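You operate a simulated robot arm through the tools that you are given. There is no shell and no other tool. Be economical: measure what you need, move in short steps, check, and stop when the job is done.

The job below is to be done with a simulated robot arm. You get a single attempt, and the scene is never put back.

## Task
Zero the height display on the silver setting block.
Fine: touch it with the plunger first; swing the plate out and put the block back. Set down upright: silver setting block.

Only the result counts: the job must be done as asked and must still hold three seconds after the hand-in. Knocking over, shifting, dropping, spilling or breaking anything else fails it.

## Robot
A 7-joint arm with a two-finger parallel gripper, fixed in place. Base frame: the origin is at the foot of the arm, x ahead of it, y to its left, z up; the work surface is at about z = 860. Units: mm, degrees, N and s.
With the tool pointing down near the work surface it reaches from about 240 to 680 mm from the base axis. Its first joint turns from -66.0 to 66.0 degrees. Payload 2.4 kg.
The TCP is the grasp point between the finger pads, 30 mm short of the fingertips. In the tool frame z runs along the fingers and y along their closing line. The gripper opens to 94 mm. The fingers are 28 mm wide and 10 mm thick; the gripper's body (50 by 96 mm) begins 55 mm behind the TCP.
Orientation is that of the tool frame in the base frame, as a unit quaternion [x, y, z, w]. With the fingers straight down and closing along the base's y, the tool's x points along the base's -x, its y along +y and its z along -z.

## Interface
- The arm moves only by the tool send_rows. Its argument "deltas" is a list of rows, each an object (a shift or turn left out is 0, a gripper value left out holds the last) with "translation": the shift along the tool's x, y, z in mm, a list of three; "angular": the turn, a rotation vector about the tool's x, y, z in degrees, a list of three; "fingers": the finger opening in mm, from 0 to 94. In form: [{"translation": [dx, dy, dz], "angular": [rx, ry, rz], "fingers": fingers}, ...]. A call has 1 to 10 rows; each row is the pose to reach, as a shift and turn from the pose commanded when the call began, along the tool's axes at that moment. Rows are played at 5 a second. More than 50 mm and 8.6 degrees between two rows, or a gripper value outside its range, and nothing of the call is played. Where a pose cannot be reached the arm comes as near as it can. A force on the tool above 40 N (or 10 N above the force at the start of the call, whichever is more), or a blocked arm, ends the call early, and 0.2 s more pass. The fingers move at their own pace (about 153 mm/s each) and stop on an object; they squeeze with about 31 N. The grip force told is the motor's: it shows also when the fingers shut on nothing. Time passes only in rows, and 0.2 s behind the last, so rows that repeat a pose let the fingers close. The reply holds the time, the measured pose of the TCP, the force on the tool along the base axes, the opening and the grip force, in the units named above and with some noise, with the torque about the TCP (base axes, N m) and any sound that the robot's microphone picked up.
- Cameras (640 x 400 px; columns grow to the right, rows downward): "scene" is fixed at [18.9, 455.9, 1452]; the picture's right is [-0.91, -0.42, 0.00], its down [-0.21, 0.46, -0.86] and it looks along [0.36, -0.78, -0.51] (base axes); focal length 287 px, centre (320, 200). "wrist" rides on the gripper at [76, 14, -103] in the tool frame; the picture's right is [-0.18, 0.98, 0.00], its down [-0.75, -0.14, -0.64] and it looks along [-0.63, -0.12, 0.77] (tool axes); focal length 243 px, centre (320, 200). There is no depth. A picture from a camera that has moved, and an enlarged one, comes with that camera's place and axes in the base frame and with its lens.
- grab_frame(camera): a new picture of that camera. It takes no simulated time.
- close_up(camera, box): a new picture of the part [left, top, right, bottom] of that camera's present view, enlarged. It takes no simulated time.
- sign_off(): hands the job in; it is judged then, once.

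Go step by step. Nothing tells you positions but the pictures and the camera data: compare them with the known pose of the tool, close in by small moves and look again before you grip or let go. The budget is 120 turns and 84 pictures, counting those below and the enlarged ones. Unless the task says otherwise, let go and move clear before handing in, and close with one line.

The tools are called after "Request:" as a command line: name --argument value ..., lists and objects as JSON in quotes. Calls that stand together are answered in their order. send_rows: Moves the arm, as the interface text tells. Its arguments: {"type":"object","properties":{"deltas":{"type":"array","items":{"type":"object","properties":{"translation":{"type":"array","items":{"type":"number"}},"angular":{"type":"array","items":{"type":"number"}},"fingers":{"type":"number"}}}}},"required":["deltas"]} The other tools are called the same way: grab_frame (camera) takes a picture; close_up (camera, box) takes an enlarged picture of a part of a camera's view; sign_off () hands the job in.

At the start:

```text
time: 0.0
tool_pos: [316.4, -178.7, 1307.2]
tcp_rot: [0.0, 1.0, 0.0, 0.0]
ft_force: [-0.1, -1.3, -0.3]
ft_torque: [-0.01, 0.01, 0.03]
finger_gap: 94.1
grasp_force: 0.1
```

scene: 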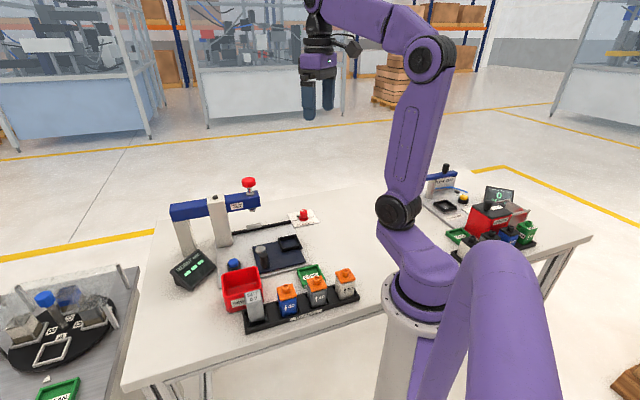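
wrist: 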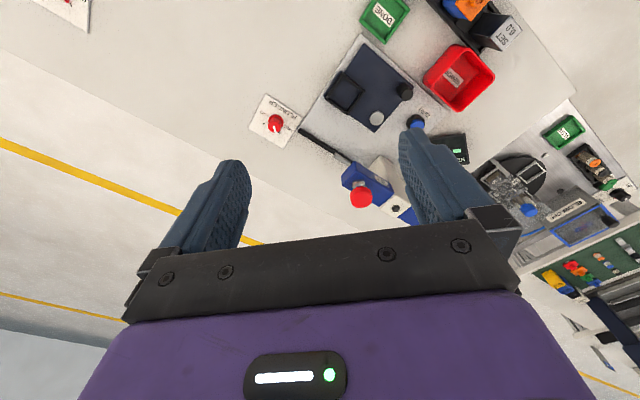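

I see a height gauge station at the table's left side with a rack of blocks, a red tray, a display and buttons. I'll enlarge the parts to read them.

Request:
close_up --camera "scene" --box '[150, 160, 370, 340]'

Request:
close_up --camera "wrist" --box '[240, 0, 560, 220]'

Request:
close_up --camera "scene" --box '[400, 150, 560, 270]'

```text
2.22 times, centred on (260, 250) of scene
camera zoom: at [18.9, 455.9, 1452.0], right [-0.91, -0.42, 0.0], down [-0.21, 0.46, -0.86], along [0.36, -0.78, -0.51], focal length 637 px, centre (453, 89)
```

zoom: 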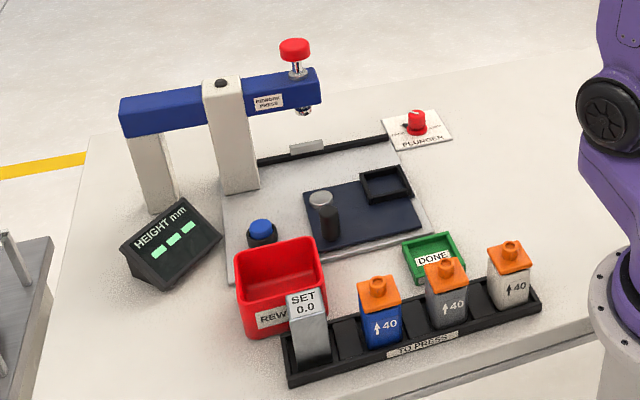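

```text
1.82 times, centred on (400, 110) of wrist
camera zoom: at [239.9, -164.2, 1410.8], right [0.18, 0.98, 0.0], down [0.75, -0.14, 0.64], along [0.63, -0.12, -0.77], focal length 441 px, centre (174, 364)
```

zoom: 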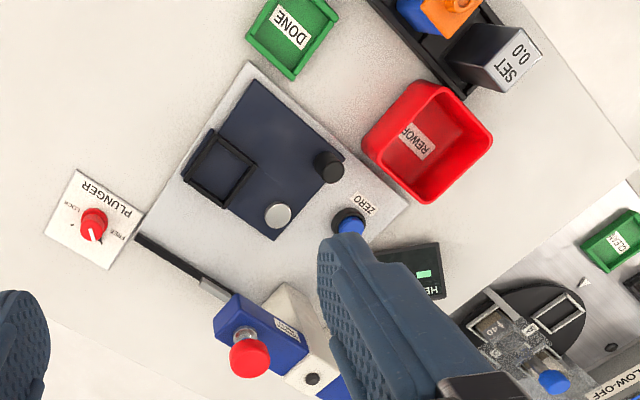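

```text
3.33 times, centred on (480, 210) of scene
camera zoom: at [18.9, 455.9, 1452.0], right [-0.91, -0.42, 0.0], down [-0.21, 0.46, -0.86], along [0.36, -0.78, -0.51], focal length 956 px, centre (-213, 167)
```

zoom: 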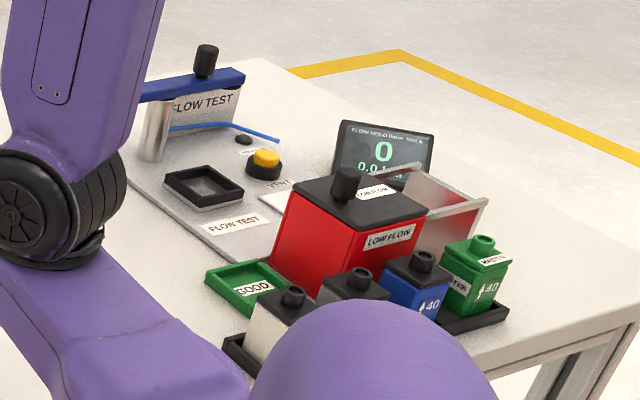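

The station is a swing plate (pivot about (465,-79)), nest at about (400,-142), plunger about (527,-141), a plunger LOCK/FREE knob and a ZERO button. I'll move the wrist camera nearer for detail.

Request:
send_rows --deltas '[{"translation": [10, 15, 40]}, {"translation": [20, 30, 80]}, {"translation": [30, 45, 115]}, {"translation": [40, 60, 150]}, {"translation": [40, 80, 180]}]'

Request:
grab_frame --camera "wrist"

Request:
close_up --camera "scene" --box '[280, 200, 330, 232]'

```text
time: 1.2
tool_pos: [275.1, -98.0, 1125.8]
tcp_rot: [-0.001, 1.0, 0.0, 0.0]
ft_force: [0.3, -1.1, 0.0]
ft_torque: [0.01, -0.04, 0.0]
finger_gap: 93.8
grasp_force: 0.1
```

```text
78 pictures are left
camera wrist: at [198.9, -84.2, 1229.9], right [0.18, 0.98, 0.0], down [0.75, -0.14, 0.64], along [0.63, -0.12, -0.77], focal length 243 px, centre (320, 200)
```

wrist: 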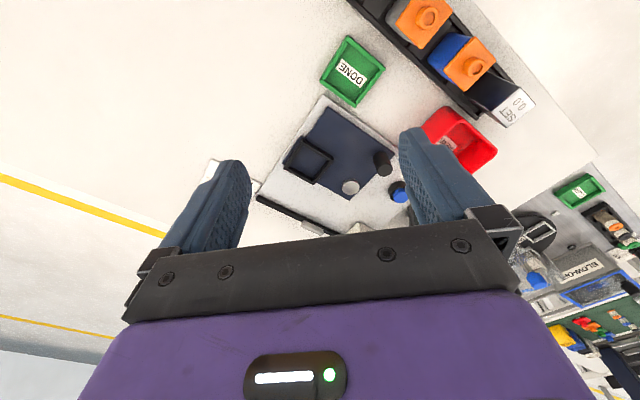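

```text
12.50 times, centred on (305, 216) of scene
camera zoom: at [18.9, 455.9, 1452.0], right [-0.91, -0.42, 0.0], down [-0.21, 0.46, -0.86], along [0.36, -0.78, -0.51], focal length 3584 px, centre (508, 0)
```

zoom: 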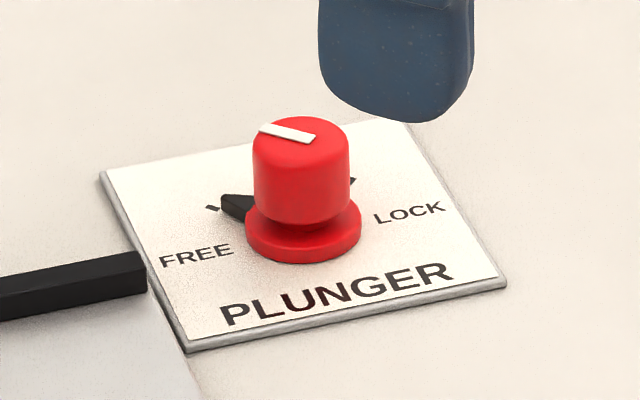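

The plunger knob stands at FREE. I look more closely at plunger, nest and rack.

Request:
close_up --camera "scene" --box '[165, 170, 265, 232]'

Request:
close_up --camera "scene" --box '[225, 225, 315, 282]'

Request:
close_up --camera "scene" --box '[225, 265, 325, 335]'

Request:
close_up --camera "wrist" --box '[240, 80, 400, 200]'

Request:
close_up --camera "wrist" --box '[380, 0, 560, 130]'

```text
6.40 times, centred on (215, 201) of scene
camera zoom: at [18.9, 455.9, 1452.0], right [-0.91, -0.42, 0.0], down [-0.21, 0.46, -0.86], along [0.36, -0.78, -0.51], focal length 1835 px, centre (992, 194)
```

zoom: 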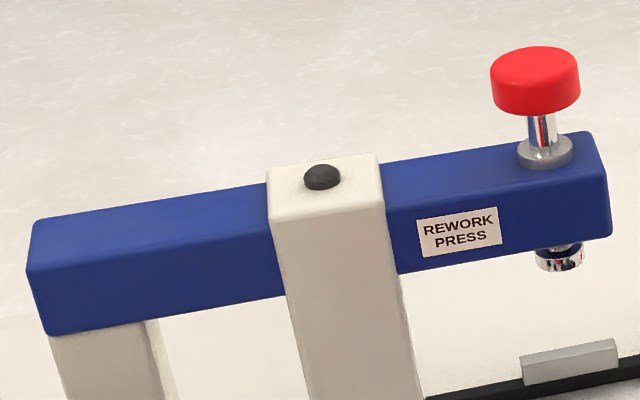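

```text
7.02 times, centred on (270, 254) of scene
camera zoom: at [18.9, 455.9, 1452.0], right [-0.91, -0.42, 0.0], down [-0.21, 0.46, -0.86], along [0.36, -0.78, -0.51], focal length 2012 px, centre (671, -175)
```

zoom: 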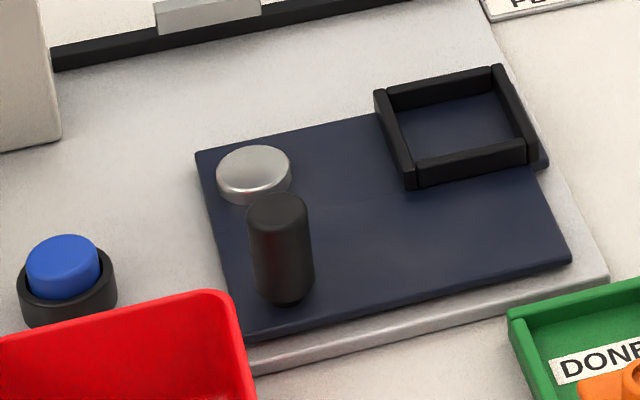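

```text
5.71 times, centred on (275, 300) of scene
camera zoom: at [18.9, 455.9, 1452.0], right [-0.91, -0.42, 0.0], down [-0.21, 0.46, -0.86], along [0.36, -0.78, -0.51], focal length 1638 px, centre (577, -371)
```

zoom: 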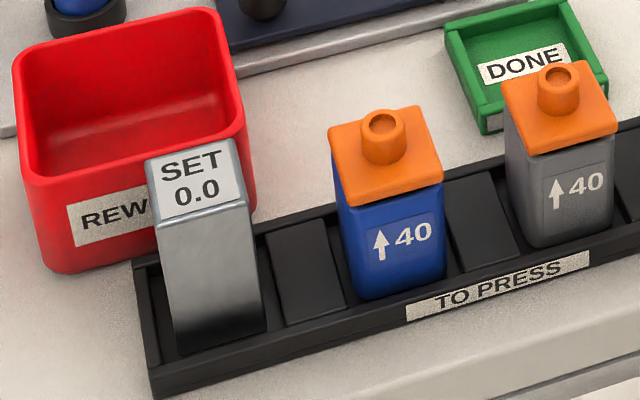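

```text
3.33 times, centred on (320, 140) of wrist
camera zoom: at [198.9, -84.2, 1229.9], right [0.18, 0.98, 0.0], down [0.75, -0.14, 0.64], along [0.63, -0.12, -0.77], focal length 809 px, centre (320, 400)
```

zoom: 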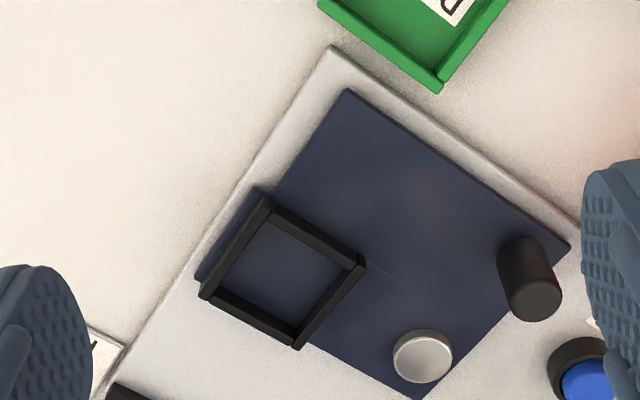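

```text
3.08 times, centred on (470, 65) of wrist
camera zoom: at [198.9, -84.2, 1229.9], right [0.18, 0.98, 0.0], down [0.75, -0.14, 0.64], along [0.63, -0.12, -0.77], focal length 746 px, centre (-142, 615)
```

zoom: 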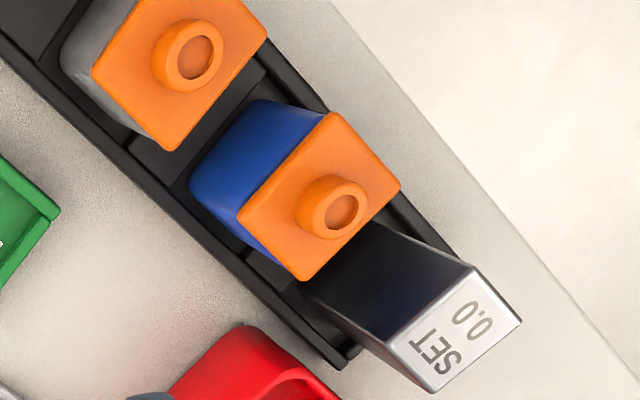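

The set block stands about (337,118), top z≈943, about 34 mm square and turned 45°. I go above it with the fingers closing along the rack's length.

Request:
send_rows --deltas '[{"translation": [-10, 36, 10], "angular": [0, 0, 7.5]}, {"translation": [-20, 72, 20], "angular": [0, 0, 15]}, {"translation": [-30, 108, 30], "angular": [0, 0, 22.5]}, {"translation": [-40, 144, 40], "angular": [0, 0, 30]}, {"translation": [-50, 180, 50], "angular": [0, 0, 37.5]}, {"translation": [-62, 216, 60], "angular": [0, 0, 45]}, {"translation": [-62, 216, 76], "angular": [0, 0, 45]}]'

Request:
grab_frame --camera "wrist"

Request:
close_up --camera "scene" --box '[200, 220, 330, 340]'

```text
time: 2.8
tool_pos: [336.8, 119.8, 1050.4]
tcp_rot: [0.383, 0.924, 0.0, -0.001]
ft_force: [0.3, 0.6, -0.4]
ft_torque: [-0.03, -0.03, 0.0]
finger_gap: 94.0
grasp_force: 0.1
```

```text
71 pictures are left
camera wrist: at [293.8, 182.3, 1154.5], right [0.83, 0.56, 0.0], down [0.43, -0.63, 0.64], along [0.36, -0.53, -0.77], focal length 243 px, centre (320, 200)
```

wrist: 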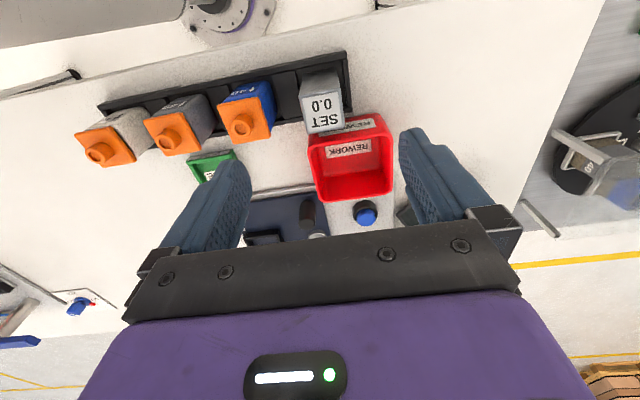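

```text
3.33 times, centred on (265, 280) of scene
camera zoom: at [18.9, 456.0, 1452.0], right [-0.91, -0.42, 0.0], down [-0.21, 0.46, -0.86], along [0.36, -0.78, -0.51], focal length 956 px, centre (503, -67)
```

zoom: 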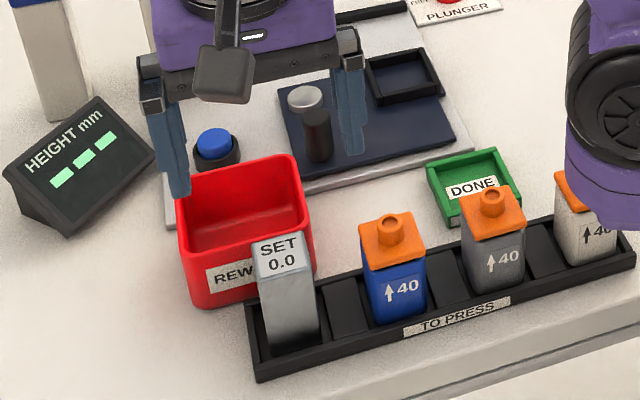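

I refine the block position from this nearer view.

Request:
close_up --camera "wrist" --box '[280, 40, 400, 140]'

Request:
close_up --camera "scene" --box '[240, 280, 290, 330]'

```text
4.00 times, centred on (340, 90) of wrist
camera zoom: at [293.8, 182.3, 1154.5], right [0.83, 0.56, 0.0], down [0.43, -0.63, 0.64], along [0.36, -0.53, -0.77], focal length 970 px, centre (240, 640)
```

zoom: 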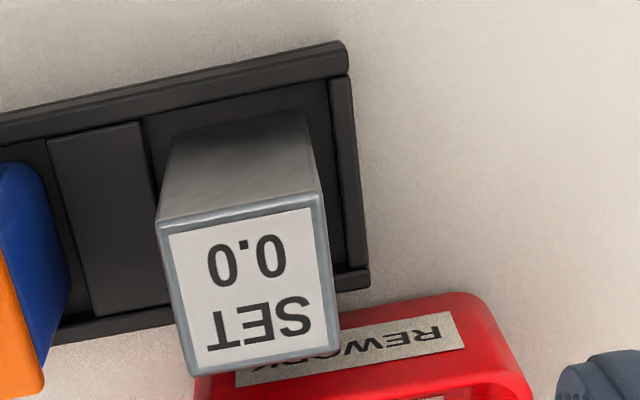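

```text
8.00 times, centred on (265, 305) of scene
camera zoom: at [18.9, 456.0, 1452.0], right [-0.91, -0.42, 0.0], down [-0.21, 0.46, -0.86], along [0.36, -0.78, -0.51], focal length 2294 px, centre (760, -640)
```

zoom: 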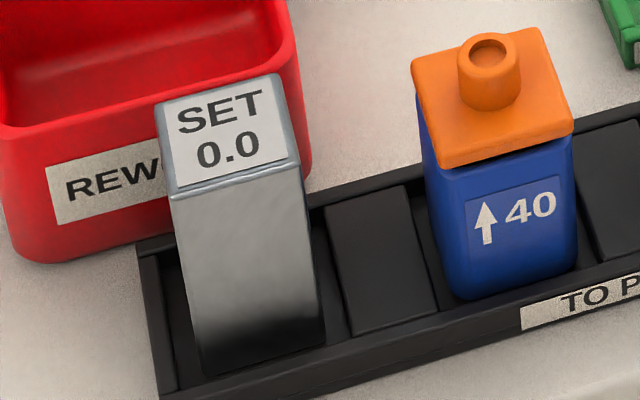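

I take the block centre as (339,119.5). I narrow the fingers to 62 mm to clear the blue part and descend to z≈920.

Request:
send_rows --deltas '[{"translation": [-1.8, 1.4, 0], "fingers": 62}, {"translation": [-1.8, 1.4, 10], "fingers": 62}, {"translation": [-1.8, 1.4, 40]}, {"translation": [-1.8, 1.4, 70]}, {"translation": [-1.8, 1.4, 90]}]'

Request:
close_up --camera "scene" --box '[220, 240, 300, 340]'

Request:
grab_frame --camera "wrist"

```text
time: 4.0
tool_pos: [340.0, 115.6, 960.5]
tcp_rot: [0.382, 0.924, 0.0, 0.001]
ft_force: [-0.4, -0.1, 0.6]
ft_torque: [0.0, -0.02, 0.01]
finger_gap: 61.8
grasp_force: 0.1
```

```text
4.00 times, centred on (260, 290) of scene
camera zoom: at [18.9, 455.9, 1452.0], right [-0.91, -0.42, 0.0], down [-0.21, 0.46, -0.86], along [0.36, -0.78, -0.51], focal length 1147 px, centre (560, -160)
```

zoom: 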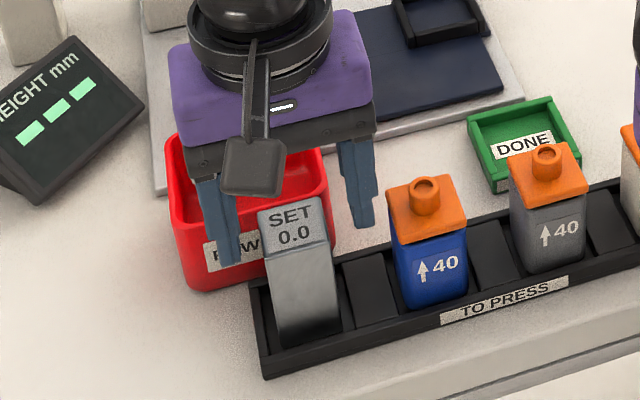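

```text
66 pictures are left
camera wrist: at [296.3, 180.3, 1064.6], right [0.82, 0.57, 0.0], down [0.43, -0.63, 0.64], along [0.36, -0.53, -0.77], focal length 243 px, centre (320, 200)
```

wrist: 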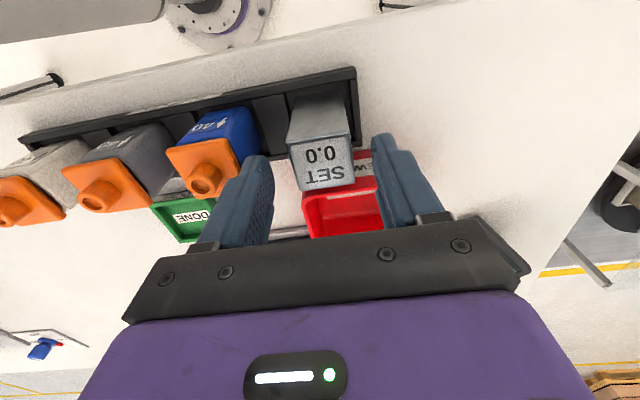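

The fingers are a few mm past the block centre; I correct by 3.5 mm, descend and grip.

Request:
send_rows --deltas '[{"translation": [3.5, 0.5, 0]}, {"translation": [3.5, 0.5, 20]}, {"translation": [3.5, 0.5, 40]}]'

Request:
grab_frame --camera "wrist"

Request:
close_up --camera "scene" --box '[220, 240, 300, 340]'

```text
time: 4.8
tool_pos: [338.1, 121.3, 922.0]
tcp_rot: [0.383, 0.924, 0.001, -0.001]
ft_force: [0.9, 0.0, 0.5]
ft_torque: [0.01, -0.03, -0.01]
finger_gap: 61.9
grasp_force: 0.0
```

```text
65 pictures are left
camera wrist: at [294.3, 183.8, 1025.2], right [0.83, 0.56, 0.0], down [0.43, -0.63, 0.64], along [0.36, -0.53, -0.77], focal length 243 px, centre (320, 200)
```

wrist: 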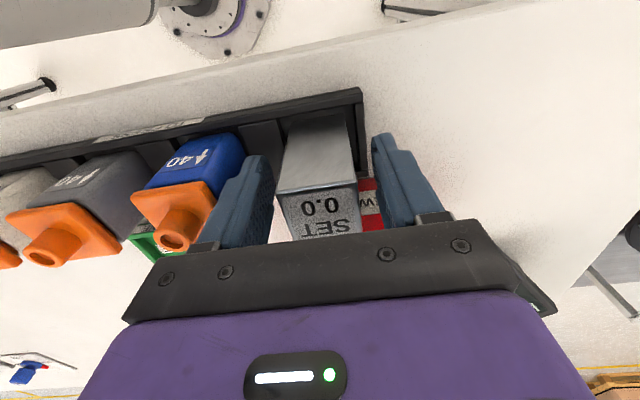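

```text
4.00 times, centred on (260, 290) of scene
camera zoom: at [18.9, 455.9, 1452.0], right [-0.91, -0.42, 0.0], down [-0.21, 0.46, -0.86], along [0.36, -0.78, -0.51], focal length 1147 px, centre (560, -160)
```

zoom: 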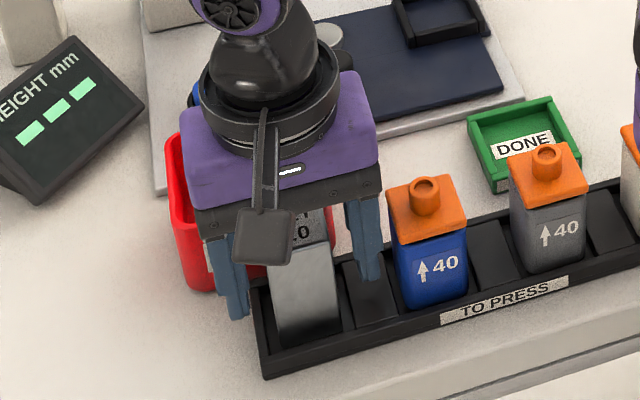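

The block lies between the fingers; I close and lift.

Request:
send_rows --deltas '[{"fingers": 20}, {"fingers": 20}, {"fingers": 20}]'

Request:
send_rows --deltas '[{"translation": [0, 0, -10], "fingers": 20}, {"translation": [0, 0, -40]}, {"translation": [0, 0, -75]}, {"translation": [0, 0, -75]}]'

Request:
grab_frame --camera "scene"

Request:
grab_frame --camera "wrist"

```text
time: 5.6
tool_pos: [337.9, 120.1, 920.9]
tcp_rot: [0.382, 0.924, 0.0, 0.0]
ft_force: [0.6, -0.4, 0.0]
ft_torque: [0.02, 0.01, -0.03]
finger_gap: 40.0
grasp_force: 30.6
```

```text
time: 6.6
tool_pos: [339.0, 119.9, 996.4]
tcp_rot: [0.383, 0.924, 0.001, 0.0]
ft_force: [-0.4, -0.5, -3.1]
ft_torque: [0.0, -0.02, 0.02]
finger_gap: 40.2
grasp_force: 31.1
```

```text
63 pictures are left
```

scene: 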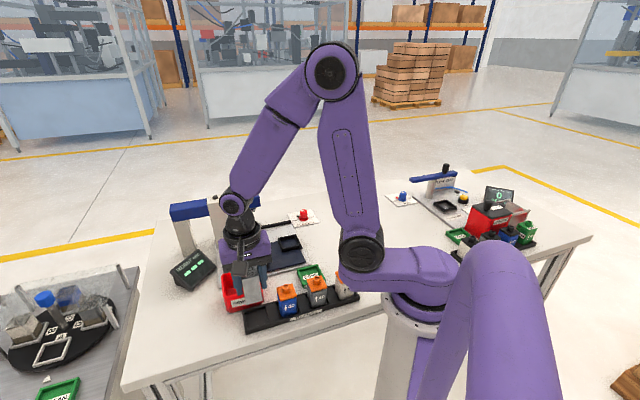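

```text
62 pictures are left
camera wrist: at [294.9, 183.9, 1099.3], right [0.82, 0.57, 0.0], down [0.43, -0.63, 0.64], along [0.36, -0.53, -0.77], focal length 243 px, centre (320, 200)
```

wrist: 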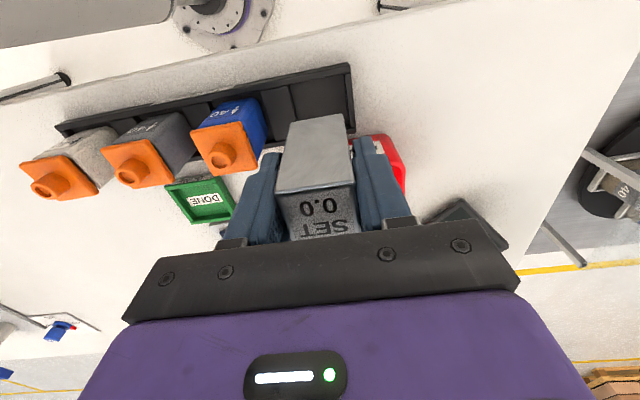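

The block is held (40 mm). Now I carry it over to above the nest.

Request:
send_rows --deltas '[{"translation": [-10, -6, -24]}, {"translation": [-45, -28, -24]}, {"translation": [-85, -53, -24]}, {"translation": [-125, -78, -24]}, {"translation": [-165, -103, -24]}, {"translation": [-200, -125, -24]}, {"translation": [-226, -141, -24]}, {"translation": [-226, -141, -24]}]'

Request:
grab_frame --camera "wrist"

Request:
close_up --camera "scene" --box '[220, 190, 340, 280]'

```text
time: 8.4
tool_pos: [397.0, -138.7, 1019.1]
tcp_rot: [0.383, 0.924, 0.0, 0.0]
ft_force: [0.0, -0.6, -2.7]
ft_torque: [0.03, 0.0, -0.03]
finger_gap: 40.3
grasp_force: 30.8
```

```text
61 pictures are left
camera wrist: at [354.2, -75.4, 1123.2], right [0.83, 0.56, 0.0], down [0.43, -0.63, 0.64], along [0.36, -0.53, -0.77], focal length 243 px, centre (320, 200)
```

wrist: 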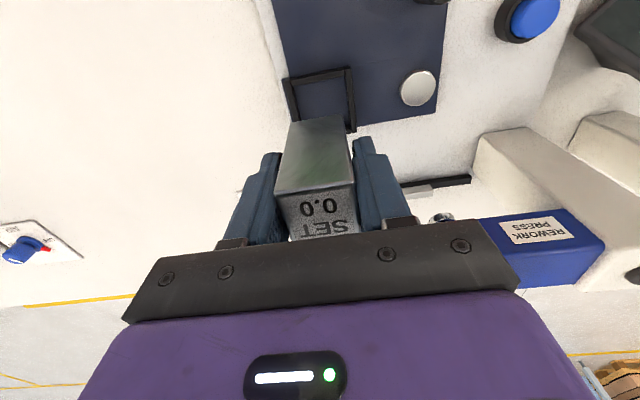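

```text
4.44 times, centred on (280, 235) of scene
camera zoom: at [18.9, 455.9, 1452.1], right [-0.91, -0.42, 0.0], down [-0.21, 0.46, -0.86], along [0.36, -0.78, -0.51], focal length 1274 px, centre (498, 44)
```

zoom: 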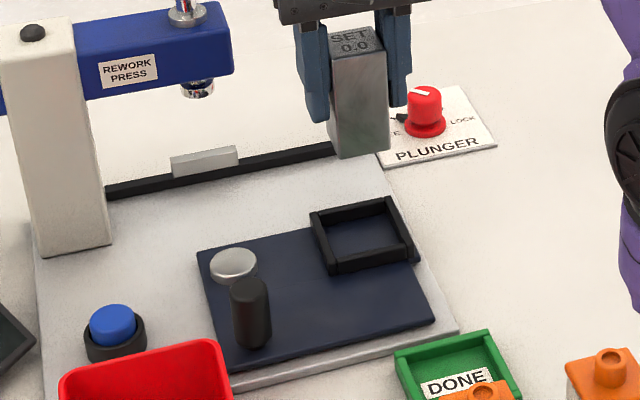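

I zoom in to check where the block sits in the grip and the nest geometry.

Request:
close_up --camera "scene" --box '[270, 185, 326, 255]'

Request:
close_up --camera "wrist" --box '[240, 50, 420, 250]'

```text
5.71 times, centred on (298, 220) of scene
camera zoom: at [18.9, 455.9, 1452.1], right [-0.91, -0.42, 0.0], down [-0.21, 0.46, -0.86], along [0.36, -0.78, -0.51], focal length 1638 px, centre (446, 86)
```

zoom: 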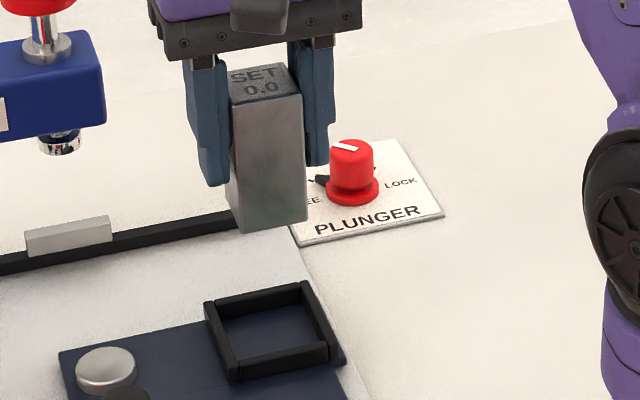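

```text
2.00 times, centred on (330, 150) of wrist
camera zoom: at [354.2, -75.4, 1123.2], right [0.83, 0.56, 0.0], down [0.43, -0.63, 0.64], along [0.36, -0.53, -0.77], focal length 485 px, centre (300, 300)
```

zoom: 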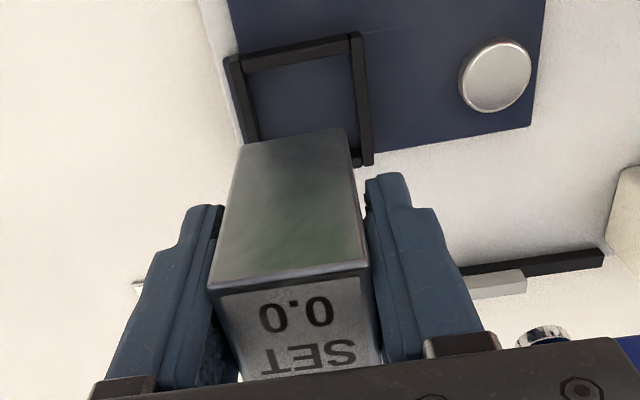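

Nest frame: centre (398.4,-139.8), top z≈888. The block seems a few mm forward in the grip, so I shift back 3 mm and lower to just above the nest.

Request:
send_rows --deltas '[{"translation": [3, 0, 10]}, {"translation": [3, 0, 35]}, {"translation": [3, 0, 58]}, {"translation": [3, 0, 58]}]'

Request:
close_up --camera "scene" --box '[270, 210, 320, 255]'

Request:
close_up --camera "wrist" --box '[240, 50, 420, 250]'

```text
time: 9.4
tool_pos: [395.8, -135.0, 961.8]
tcp_rot: [0.383, 0.924, -0.001, 0.0]
ft_force: [0.1, -0.2, -2.3]
ft_torque: [-0.04, 0.01, -0.02]
finger_gap: 40.0
grasp_force: 31.2
```

```text
8.89 times, centred on (295, 232) of scene
camera zoom: at [18.9, 455.9, 1452.1], right [-0.91, -0.42, 0.0], down [-0.21, 0.46, -0.86], along [0.36, -0.78, -0.51], focal length 2549 px, centre (542, -89)
```

zoom: 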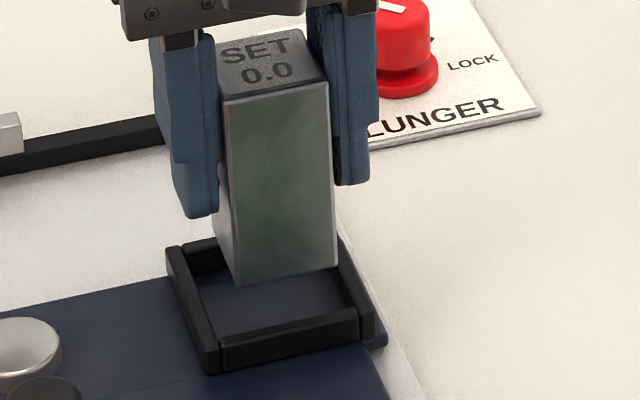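

```text
2.00 times, centred on (330, 150) of wrist
camera zoom: at [351.7, -72.2, 1065.7], right [0.82, 0.57, 0.0], down [0.43, -0.63, 0.64], along [0.36, -0.53, -0.77], focal length 485 px, centre (300, 300)
```

zoom: 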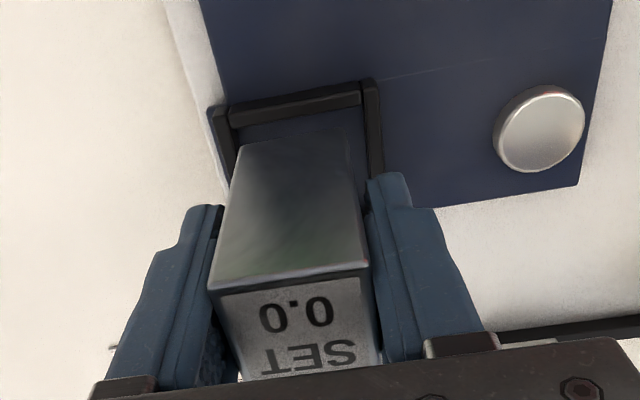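

Alignment is good with several mm clearance around. I shift 1.5 mm sideways and lower into the nest in small steps.

Request:
send_rows --deltas '[{"translation": [0, 1.5, 8]}, {"translation": [0, 1.5, 16]}, {"translation": [0, 1.5, 21]}, {"translation": [0, 1.5, 21]}]'

Request:
close_up --camera "scene" --box '[270, 210, 320, 255]'

```text
time: 10.4
tool_pos: [398.3, -135.6, 943.1]
tcp_rot: [0.382, 0.924, 0.001, 0.001]
ft_force: [1.0, 0.1, 18.5]
ft_torque: [0.21, 0.29, -0.03]
finger_gap: 40.3
grasp_force: 31.0
```

```text
8.89 times, centred on (295, 232) of scene
camera zoom: at [18.7, 456.0, 1452.0], right [-0.91, -0.42, 0.0], down [-0.21, 0.46, -0.86], along [0.36, -0.78, -0.51], focal length 2549 px, centre (542, -89)
```

zoom: 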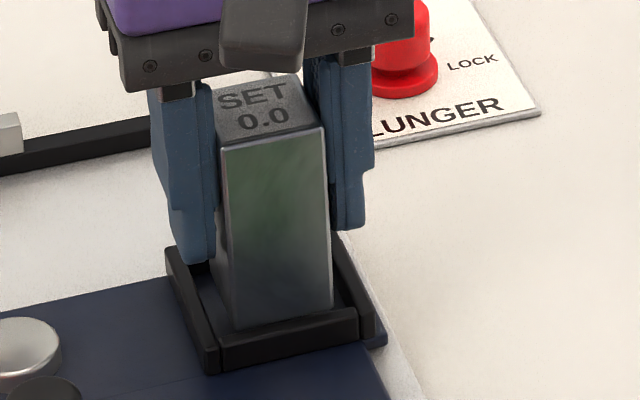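

Contact came early with torque pointing to the front edge, so the block sits on the front wall. I lift, shift 4 mm forward and lower again.

Request:
send_rows --deltas '[{"translation": [0, 0, -8]}, {"translation": [-4, 0, -8]}, {"translation": [-4, 0, -8]}]'

Request:
send_rows --deltas '[{"translation": [0, 0, 7]}, {"translation": [0, 0, 11]}, {"translation": [0, 0, 14]}]'

Request:
close_up --camera "scene" --box '[270, 210, 320, 255]'

```text
time: 11.2
tool_pos: [399.8, -137.6, 948.6]
tcp_rot: [0.382, 0.924, 0.0, 0.001]
ft_force: [0.2, 0.2, -2.6]
ft_torque: [-0.02, 0.0, 0.03]
finger_gap: 40.3
grasp_force: 30.9
```

```text
time: 12.0
tool_pos: [399.1, -138.5, 934.1]
tcp_rot: [0.383, 0.924, -0.001, 0.0]
ft_force: [-1.1, 0.6, -2.2]
ft_torque: [0.0, 0.0, 0.01]
finger_gap: 40.1
grasp_force: 31.0
```

```text
8.89 times, centred on (295, 232) of scene
camera zoom: at [18.9, 455.9, 1452.1], right [-0.91, -0.42, 0.0], down [-0.21, 0.46, -0.86], along [0.36, -0.78, -0.51], focal length 2549 px, centre (542, -89)
```

zoom: 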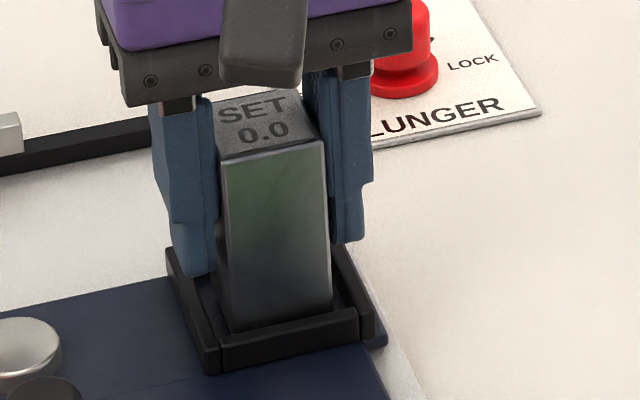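

It is inside the nest now, not yet on the floor; I lower further.

Request:
send_rows --deltas '[{"translation": [0, 0, 2]}, {"translation": [0, 0, 3]}, {"translation": [0, 0, 4]}]'

```text
time: 12.8
tool_pos: [399.7, -138.5, 929.8]
tcp_rot: [0.383, 0.924, -0.001, 0.002]
ft_force: [-1.5, 1.2, 7.3]
ft_torque: [-0.13, -0.08, 0.05]
finger_gap: 40.0
grasp_force: 31.3
```

The block is seated (contact). I release and rise.

Request:
send_rows --deltas '[{"translation": [0, 0, -0.5], "fingers": 62}, {"translation": [0, 0, -0.5], "fingers": 62}, {"translation": [0, 0, -0.5]}]'

Request:
send_rows --deltas '[{"translation": [0, 0, -25]}, {"translation": [0, 0, -60]}, {"translation": [0, 0, -100]}, {"translation": [0, 0, -100]}]'

Request:
grab_frame --camera "wrist"

Request:
close_up --camera "scene" --box '[230, 170, 330, 260]'

```text
time: 13.6
tool_pos: [400.4, -137.7, 931.2]
tcp_rot: [0.383, 0.924, 0.0, 0.0]
ft_force: [-0.4, -0.4, 0.1]
ft_torque: [0.01, 0.01, 0.01]
finger_gap: 62.0
grasp_force: 0.1
```

```text
time: 14.6
tool_pos: [399.9, -139.6, 1030.5]
tcp_rot: [0.383, 0.924, 0.001, 0.0]
ft_force: [0.5, 0.7, 0.1]
ft_torque: [0.02, 0.04, -0.01]
finger_gap: 61.8
grasp_force: 0.0
```

```text
53 pictures are left
camera wrist: at [356.1, -76.1, 1134.0], right [0.83, 0.56, 0.0], down [0.43, -0.63, 0.64], along [0.36, -0.53, -0.77], focal length 243 px, centre (320, 200)
```

wrist: 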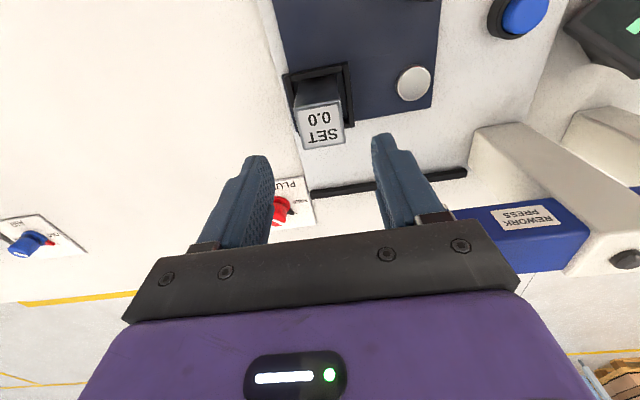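

```text
4.44 times, centred on (280, 215) of scene
camera zoom: at [18.9, 455.9, 1452.0], right [-0.91, -0.42, 0.0], down [-0.21, 0.46, -0.86], along [0.36, -0.78, -0.51], focal length 1274 px, centre (498, 133)
```

zoom: 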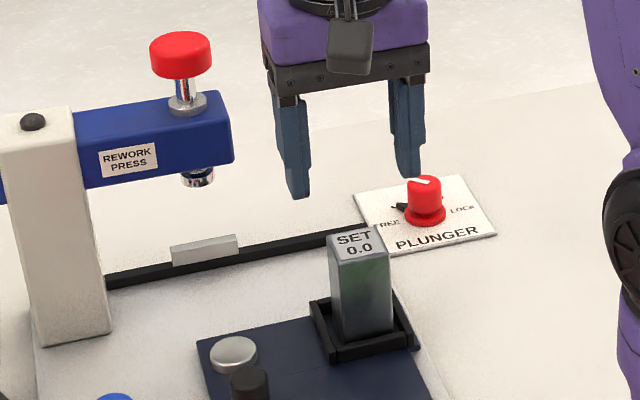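

Block is upright in the nest. The knob of the plate is at about (410,-26), top z≈923, pivot (461,-78). I go above the knob.

Request:
send_rows --deltas '[{"translation": [20, 24, 0], "fingers": 60}, {"translation": [45, 53, 0]}, {"translation": [73, 86.7, 0]}, {"translation": [73, 86.7, 40]}, {"translation": [73, 86.7, 60]}, {"translation": [73, 86.7, 60]}]'

Request:
grab_frame --camera "wrist"

Request:
close_up --camera "scene" --box '[230, 200, 310, 280]'

```text
time: 16.0
tool_pos: [409.9, -28.7, 970.5]
tcp_rot: [0.383, 0.924, 0.0, 0.0]
ft_force: [-0.5, -0.5, 0.4]
ft_torque: [0.04, 0.02, -0.03]
finger_gap: 59.9
grasp_force: 0.0
```

```text
51 pictures are left
camera wrist: at [366.7, 35.3, 1074.4], right [0.83, 0.56, 0.0], down [0.43, -0.63, 0.64], along [0.36, -0.53, -0.77], focal length 243 px, centre (320, 200)
```

wrist: 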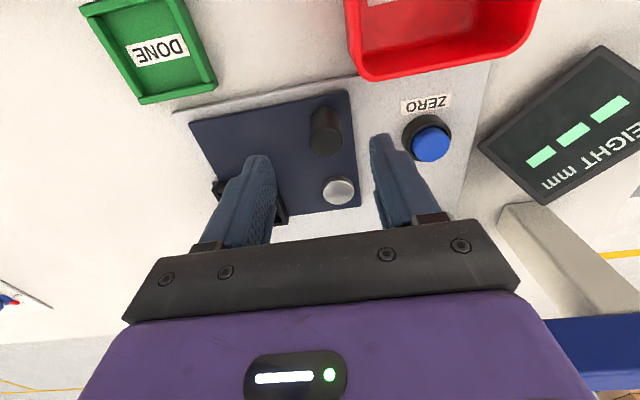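

```text
5.00 times, centred on (270, 240) of scene
camera zoom: at [18.9, 455.9, 1452.0], right [-0.91, -0.42, 0.0], down [-0.21, 0.46, -0.86], along [0.36, -0.78, -0.51], focal length 1434 px, centre (570, 0)
```

zoom: 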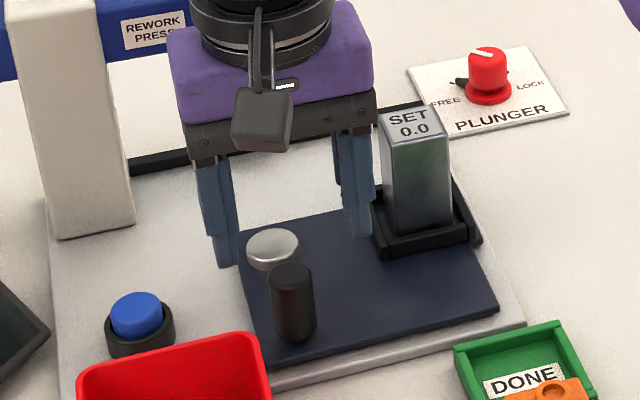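

Knob is centred between the fingers within a couple of mm. I descend and cage it.

Request:
send_rows --deltas '[{"translation": [0, 2, 20]}, {"translation": [0, 2, 40]}, {"translation": [0, 2, 56]}, {"translation": [0, 2, 56]}]'

Request:
send_rows --deltas '[{"fingers": 10}, {"fingers": 10}, {"fingers": 10}]'

Request:
close_up --camera "scene" --box '[230, 200, 310, 280]'

```text
time: 17.0
tool_pos: [410.6, -24.4, 913.7]
tcp_rot: [0.382, 0.924, 0.0, 0.0]
ft_force: [-0.3, 0.5, -0.1]
ft_torque: [0.02, 0.0, 0.0]
finger_gap: 60.0
grasp_force: 0.2
```

```text
time: 17.8
tool_pos: [409.5, -24.9, 913.8]
tcp_rot: [0.382, 0.924, 0.0, 0.0]
ft_force: [-1.6, 2.0, -6.3]
ft_torque: [0.22, -0.9, -0.02]
finger_gap: 23.7
grasp_force: 44.9
```

```text
5.00 times, centred on (270, 240) of scene
camera zoom: at [18.9, 456.0, 1452.0], right [-0.91, -0.42, 0.0], down [-0.21, 0.46, -0.86], along [0.36, -0.78, -0.51], focal length 1434 px, centre (570, 0)
```

zoom: 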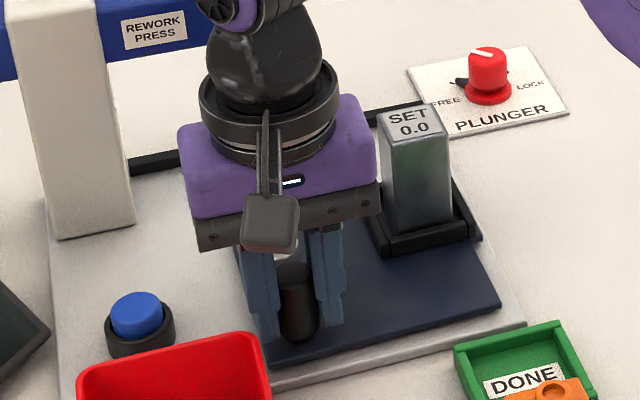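

I loosen to cage the knob and swing the plate along its arc, first 45°.

Request:
send_rows --deltas '[{"fingers": 27}, {"translation": [-0.28, -6.4, 0], "angular": [0, 0, -5]}, {"translation": [-1.12, -12.75, 0], "angular": [0, 0, -10]}, {"translation": [-2.5, -19, 0], "angular": [0, 0, -15]}, {"translation": [-4.43, -25.1, 0], "angular": [0, 0, -20]}, {"translation": [-6.88, -31, 0], "angular": [0, 0, -25]}, {"translation": [-9.83, -36.7, 0], "angular": [0, 0, -30]}, {"translation": [-13.27, -42.1, 0], "angular": [0, 0, -35]}, {"translation": [-17.17, -47.2, 0], "angular": [0, 0, -40]}, {"translation": [-21.5, -51.9, 0], "angular": [0, 0, -45]}]'

Request:
close_up --camera "scene" --box '[200, 170, 330, 280]'

```text
time: 20.0
tool_pos: [390.4, -75.8, 915.1]
tcp_rot: [-0.001, 1.0, -0.001, 0.0]
ft_force: [-0.9, 0.2, -0.1]
ft_torque: [0.0, -0.01, -0.01]
finger_gap: 27.1
grasp_force: 0.0
```

```text
3.64 times, centred on (265, 225) of scene
camera zoom: at [18.9, 455.9, 1452.1], right [-0.91, -0.42, 0.0], down [-0.21, 0.46, -0.86], along [0.36, -0.78, -0.51], focal length 1043 px, centre (520, 109)
```

zoom: 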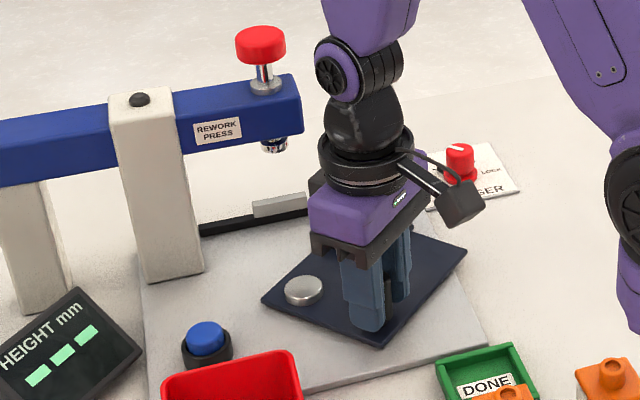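

The plate turns smoothly. I continue the second half.

Request:
send_rows --deltas '[{"translation": [-0.28, -6.4, 0], "angular": [0, 0, -5]}, {"translation": [-1.12, -12.75, 0], "angular": [0, 0, -10]}, {"translation": [-2.5, -19, 0], "angular": [0, 0, -15]}, {"translation": [-4.43, -25.1, 0], "angular": [0, 0, -20]}, {"translation": [-6.88, -31, 0], "angular": [0, 0, -25]}, {"translation": [-9.83, -36.7, 0], "angular": [0, 0, -30]}, {"translation": [-13.27, -42.1, 0], "angular": [0, 0, -35]}, {"translation": [-17.17, -47.2, 0], "angular": [0, 0, -40]}, {"translation": [-20, -50.2, 0], "angular": [0, 0, -43.2]}, {"translation": [-21.5, -51.9, 0], "angular": [0, 0, -45]}]'

Request:
close_up --camera "scene" --box '[200, 170, 330, 280]'

Request:
grab_frame --camera "wrist"

```text
time: 22.2
tool_pos: [411.0, -127.9, 914.9]
tcp_rot: [-0.383, 0.924, 0.0, 0.001]
ft_force: [-0.3, -0.5, -0.6]
ft_torque: [-0.01, 0.01, 0.0]
finger_gap: 27.1
grasp_force: 0.0
```

```text
3.64 times, centred on (265, 225) of scene
camera zoom: at [18.9, 455.9, 1452.1], right [-0.91, -0.42, 0.0], down [-0.21, 0.46, -0.86], along [0.36, -0.78, -0.51], focal length 1043 px, centre (520, 109)
```

zoom: 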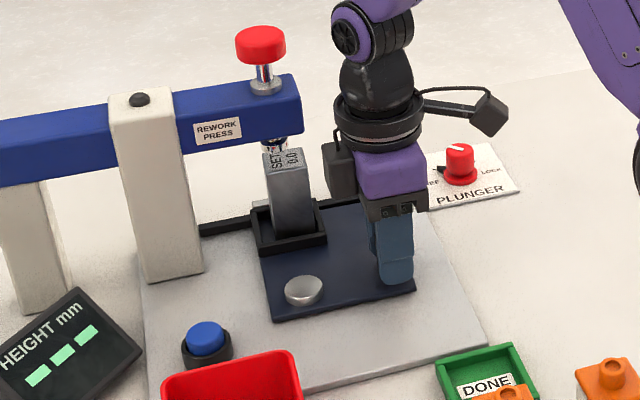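

```text
46 pictures are left
camera wrist: at [347.7, -172.9, 1019.3], right [-0.57, 0.82, 0.0], down [0.63, 0.43, 0.64], along [0.53, 0.36, -0.77], focal length 243 px, centre (320, 200)
```

wrist: 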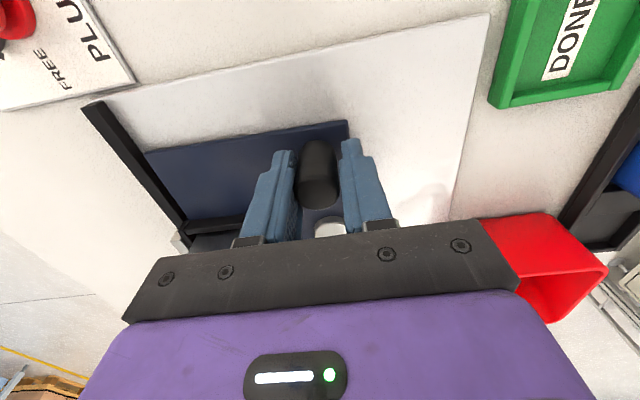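

The block is under the plunger. I nudge the plate a little more to find the stop.

Request:
send_rows --deltas '[{"translation": [0, -2, 0]}, {"translation": [0, -4, 0]}, {"translation": [0, -4, 0]}]'

Request:
close_up --camera "scene" --box '[220, 170, 310, 260]'

```text
time: 23.0
tool_pos: [414.3, -131.1, 914.8]
tcp_rot: [-0.382, 0.924, 0.0, -0.001]
ft_force: [0.8, -0.4, 0.1]
ft_torque: [0.01, -0.01, 0.01]
finger_gap: 27.0
grasp_force: 0.1
```

```text
4.44 times, centred on (265, 215) of scene
camera zoom: at [18.9, 455.9, 1452.1], right [-0.91, -0.42, 0.0], down [-0.21, 0.46, -0.86], along [0.36, -0.78, -0.51], focal length 1274 px, centre (564, 133)
```

zoom: 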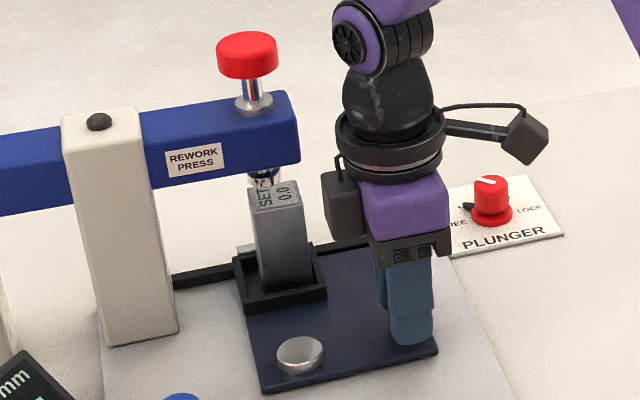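

No stop felt yet; I push slightly further.

Request:
send_rows --deltas '[{"translation": [0, -1.5, 0]}, {"translation": [0, -3, 0]}, {"translation": [0, -4, 0]}, {"translation": [0, -4, 0]}]'

Request:
close_up --camera "scene" --box '[220, 170, 310, 260]'

```text
time: 24.0
tool_pos: [415.2, -133.9, 915.9]
tcp_rot: [-0.382, 0.924, 0.001, -0.001]
ft_force: [-3.9, 5.3, 0.1]
ft_torque: [-0.04, 0.05, -0.06]
finger_gap: 30.7
grasp_force: 3.2
```

```text
4.44 times, centred on (265, 215) of scene
camera zoom: at [18.8, 456.1, 1452.0], right [-0.91, -0.42, 0.0], down [-0.21, 0.46, -0.86], along [0.36, -0.78, -0.51], focal length 1274 px, centre (564, 133)
```

zoom: 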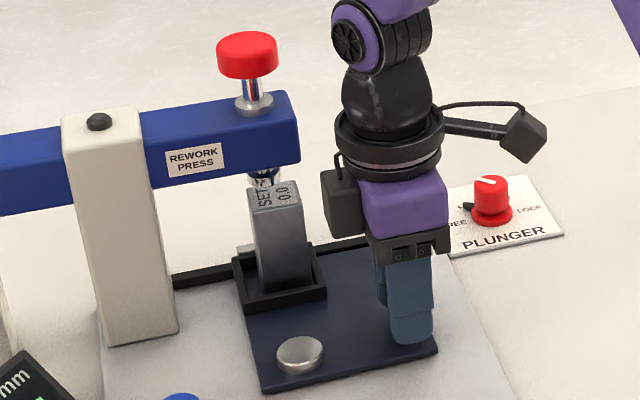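

The stop is reached. I relax, open and rise from the knob.

Request:
send_rows --deltas '[{"translation": [0, 3, 0]}, {"translation": [0, 3, 0], "fingers": 55}, {"translation": [0, 3, 0]}, {"translation": [0, 3, -20]}, {"translation": [0, 3, -55]}, {"translation": [30, 3, -95]}, {"translation": [50, 3, -140]}]'

Request:
close_up --camera "scene" --box '[200, 160, 330, 280]'

Request:
grab_frame --camera "wrist"

```text
time: 25.6
tool_pos: [377.5, -167.4, 1055.3]
tcp_rot: [-0.382, 0.924, 0.0, 0.0]
ft_force: [-0.3, -0.5, 0.2]
ft_torque: [-0.01, -0.02, -0.02]
finger_gap: 55.3
grasp_force: 0.2
```

```text
3.33 times, centred on (265, 220) of scene
camera zoom: at [18.9, 455.9, 1452.1], right [-0.91, -0.42, 0.0], down [-0.21, 0.46, -0.86], along [0.36, -0.78, -0.51], focal length 956 px, centre (503, 133)
```

zoom: 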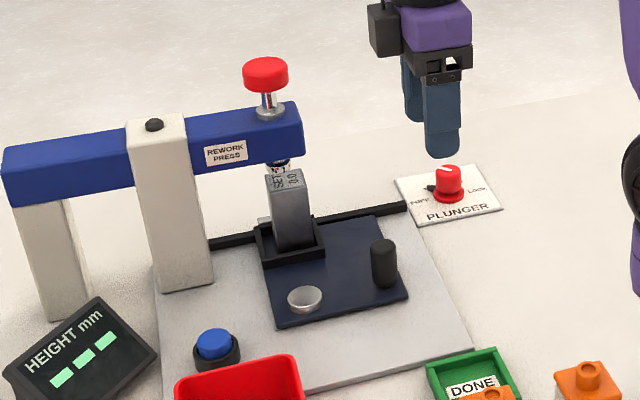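

```text
42 pictures are left
camera wrist: at [314.1, -211.6, 1159.1], right [-0.56, 0.83, 0.0], down [0.63, 0.43, 0.64], along [0.53, 0.36, -0.77], focal length 243 px, centre (320, 200)
```

wrist: 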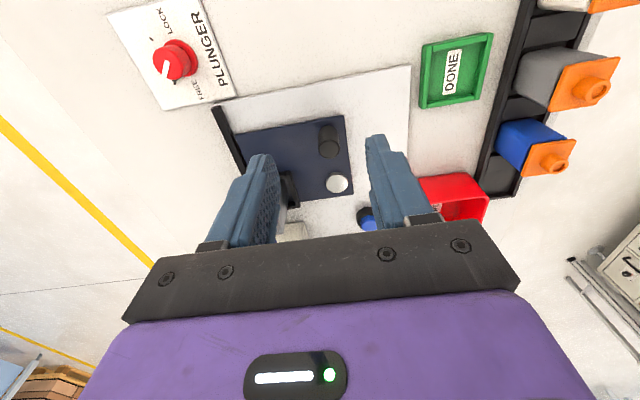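

Plate is on its stop with the block beneath the plunger. I go with closed fingers above the red cap at about (522,-141), top z≈1074.

Request:
send_rows --deltas '[{"translation": [0, 0, -45], "fingers": 0}, {"translation": [0, 0, -84]}, {"translation": [-30, -20, -84]}, {"translation": [-60, -41, -84]}, {"translation": [-90, -62, -84]}, {"translation": [-121, -82.7, -84]}, {"translation": [-121, -82.7, -84]}]'

Request:
grab_frame --camera "wrist"

Request:
close_up --camera "scene" --box '[200, 130, 300, 230]'

```text
time: 27.2
tool_pos: [523.0, -141.8, 1140.1]
tcp_rot: [-0.383, 0.924, -0.001, 0.0]
ft_force: [0.2, -1.0, -0.2]
ft_torque: [0.02, 0.0, -0.01]
finger_gap: 0.0
grasp_force: 31.3
```

```text
41 pictures are left
camera wrist: at [459.2, -185.7, 1243.7], right [-0.56, 0.83, 0.0], down [0.63, 0.43, 0.64], along [0.53, 0.36, -0.77], focal length 243 px, centre (320, 200)
```

wrist: 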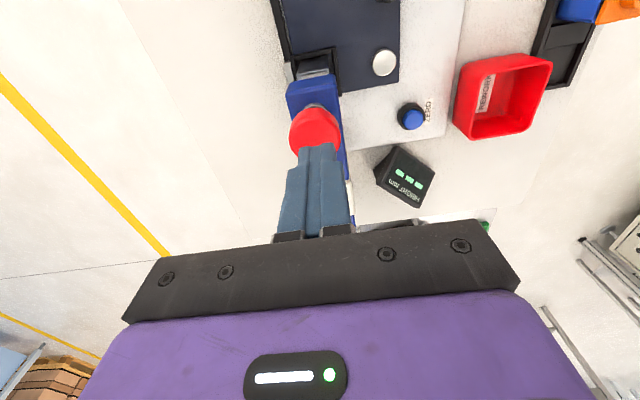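

```text
4.00 times, centred on (250, 180) of scene
camera zoom: at [18.9, 455.9, 1452.0], right [-0.91, -0.42, 0.0], down [-0.21, 0.46, -0.86], along [0.36, -0.78, -0.51], focal length 1147 px, centre (600, 280)
```

zoom: 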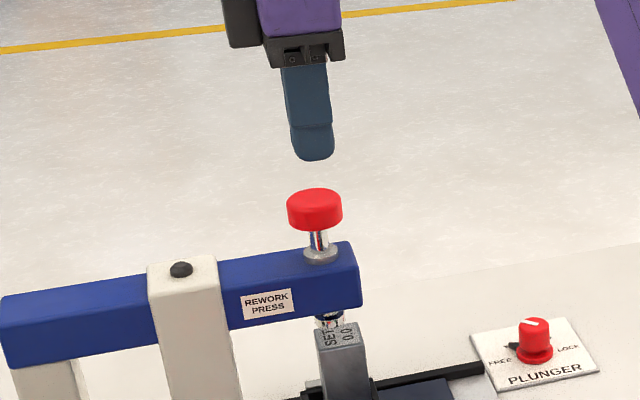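

Tips are centred over the cap. I descend to contact and press gradually.

Request:
send_rows --deltas '[{"translation": [0, -1, 20]}, {"translation": [0, -1, 32]}, {"translation": [0, -1, 36]}, {"translation": [0, -1, 40]}, {"translation": [0, -1, 44]}]'

Request:
close_up --camera "scene" --box '[200, 130, 300, 230]'

```text
time: 28.4
tool_pos: [523.3, -140.4, 1095.2]
tcp_rot: [-0.383, 0.924, -0.001, 0.001]
ft_force: [0.7, -0.6, 1.3]
ft_torque: [-0.06, -0.01, -0.01]
finger_gap: 0.0
grasp_force: 31.2
```

```text
4.00 times, centred on (250, 180) of scene
camera zoom: at [18.9, 455.9, 1452.1], right [-0.91, -0.42, 0.0], down [-0.21, 0.46, -0.86], along [0.36, -0.78, -0.51], focal length 1147 px, centre (600, 280)
```

zoom: 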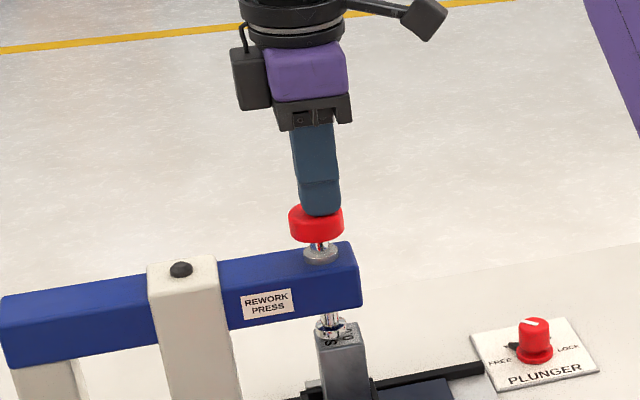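

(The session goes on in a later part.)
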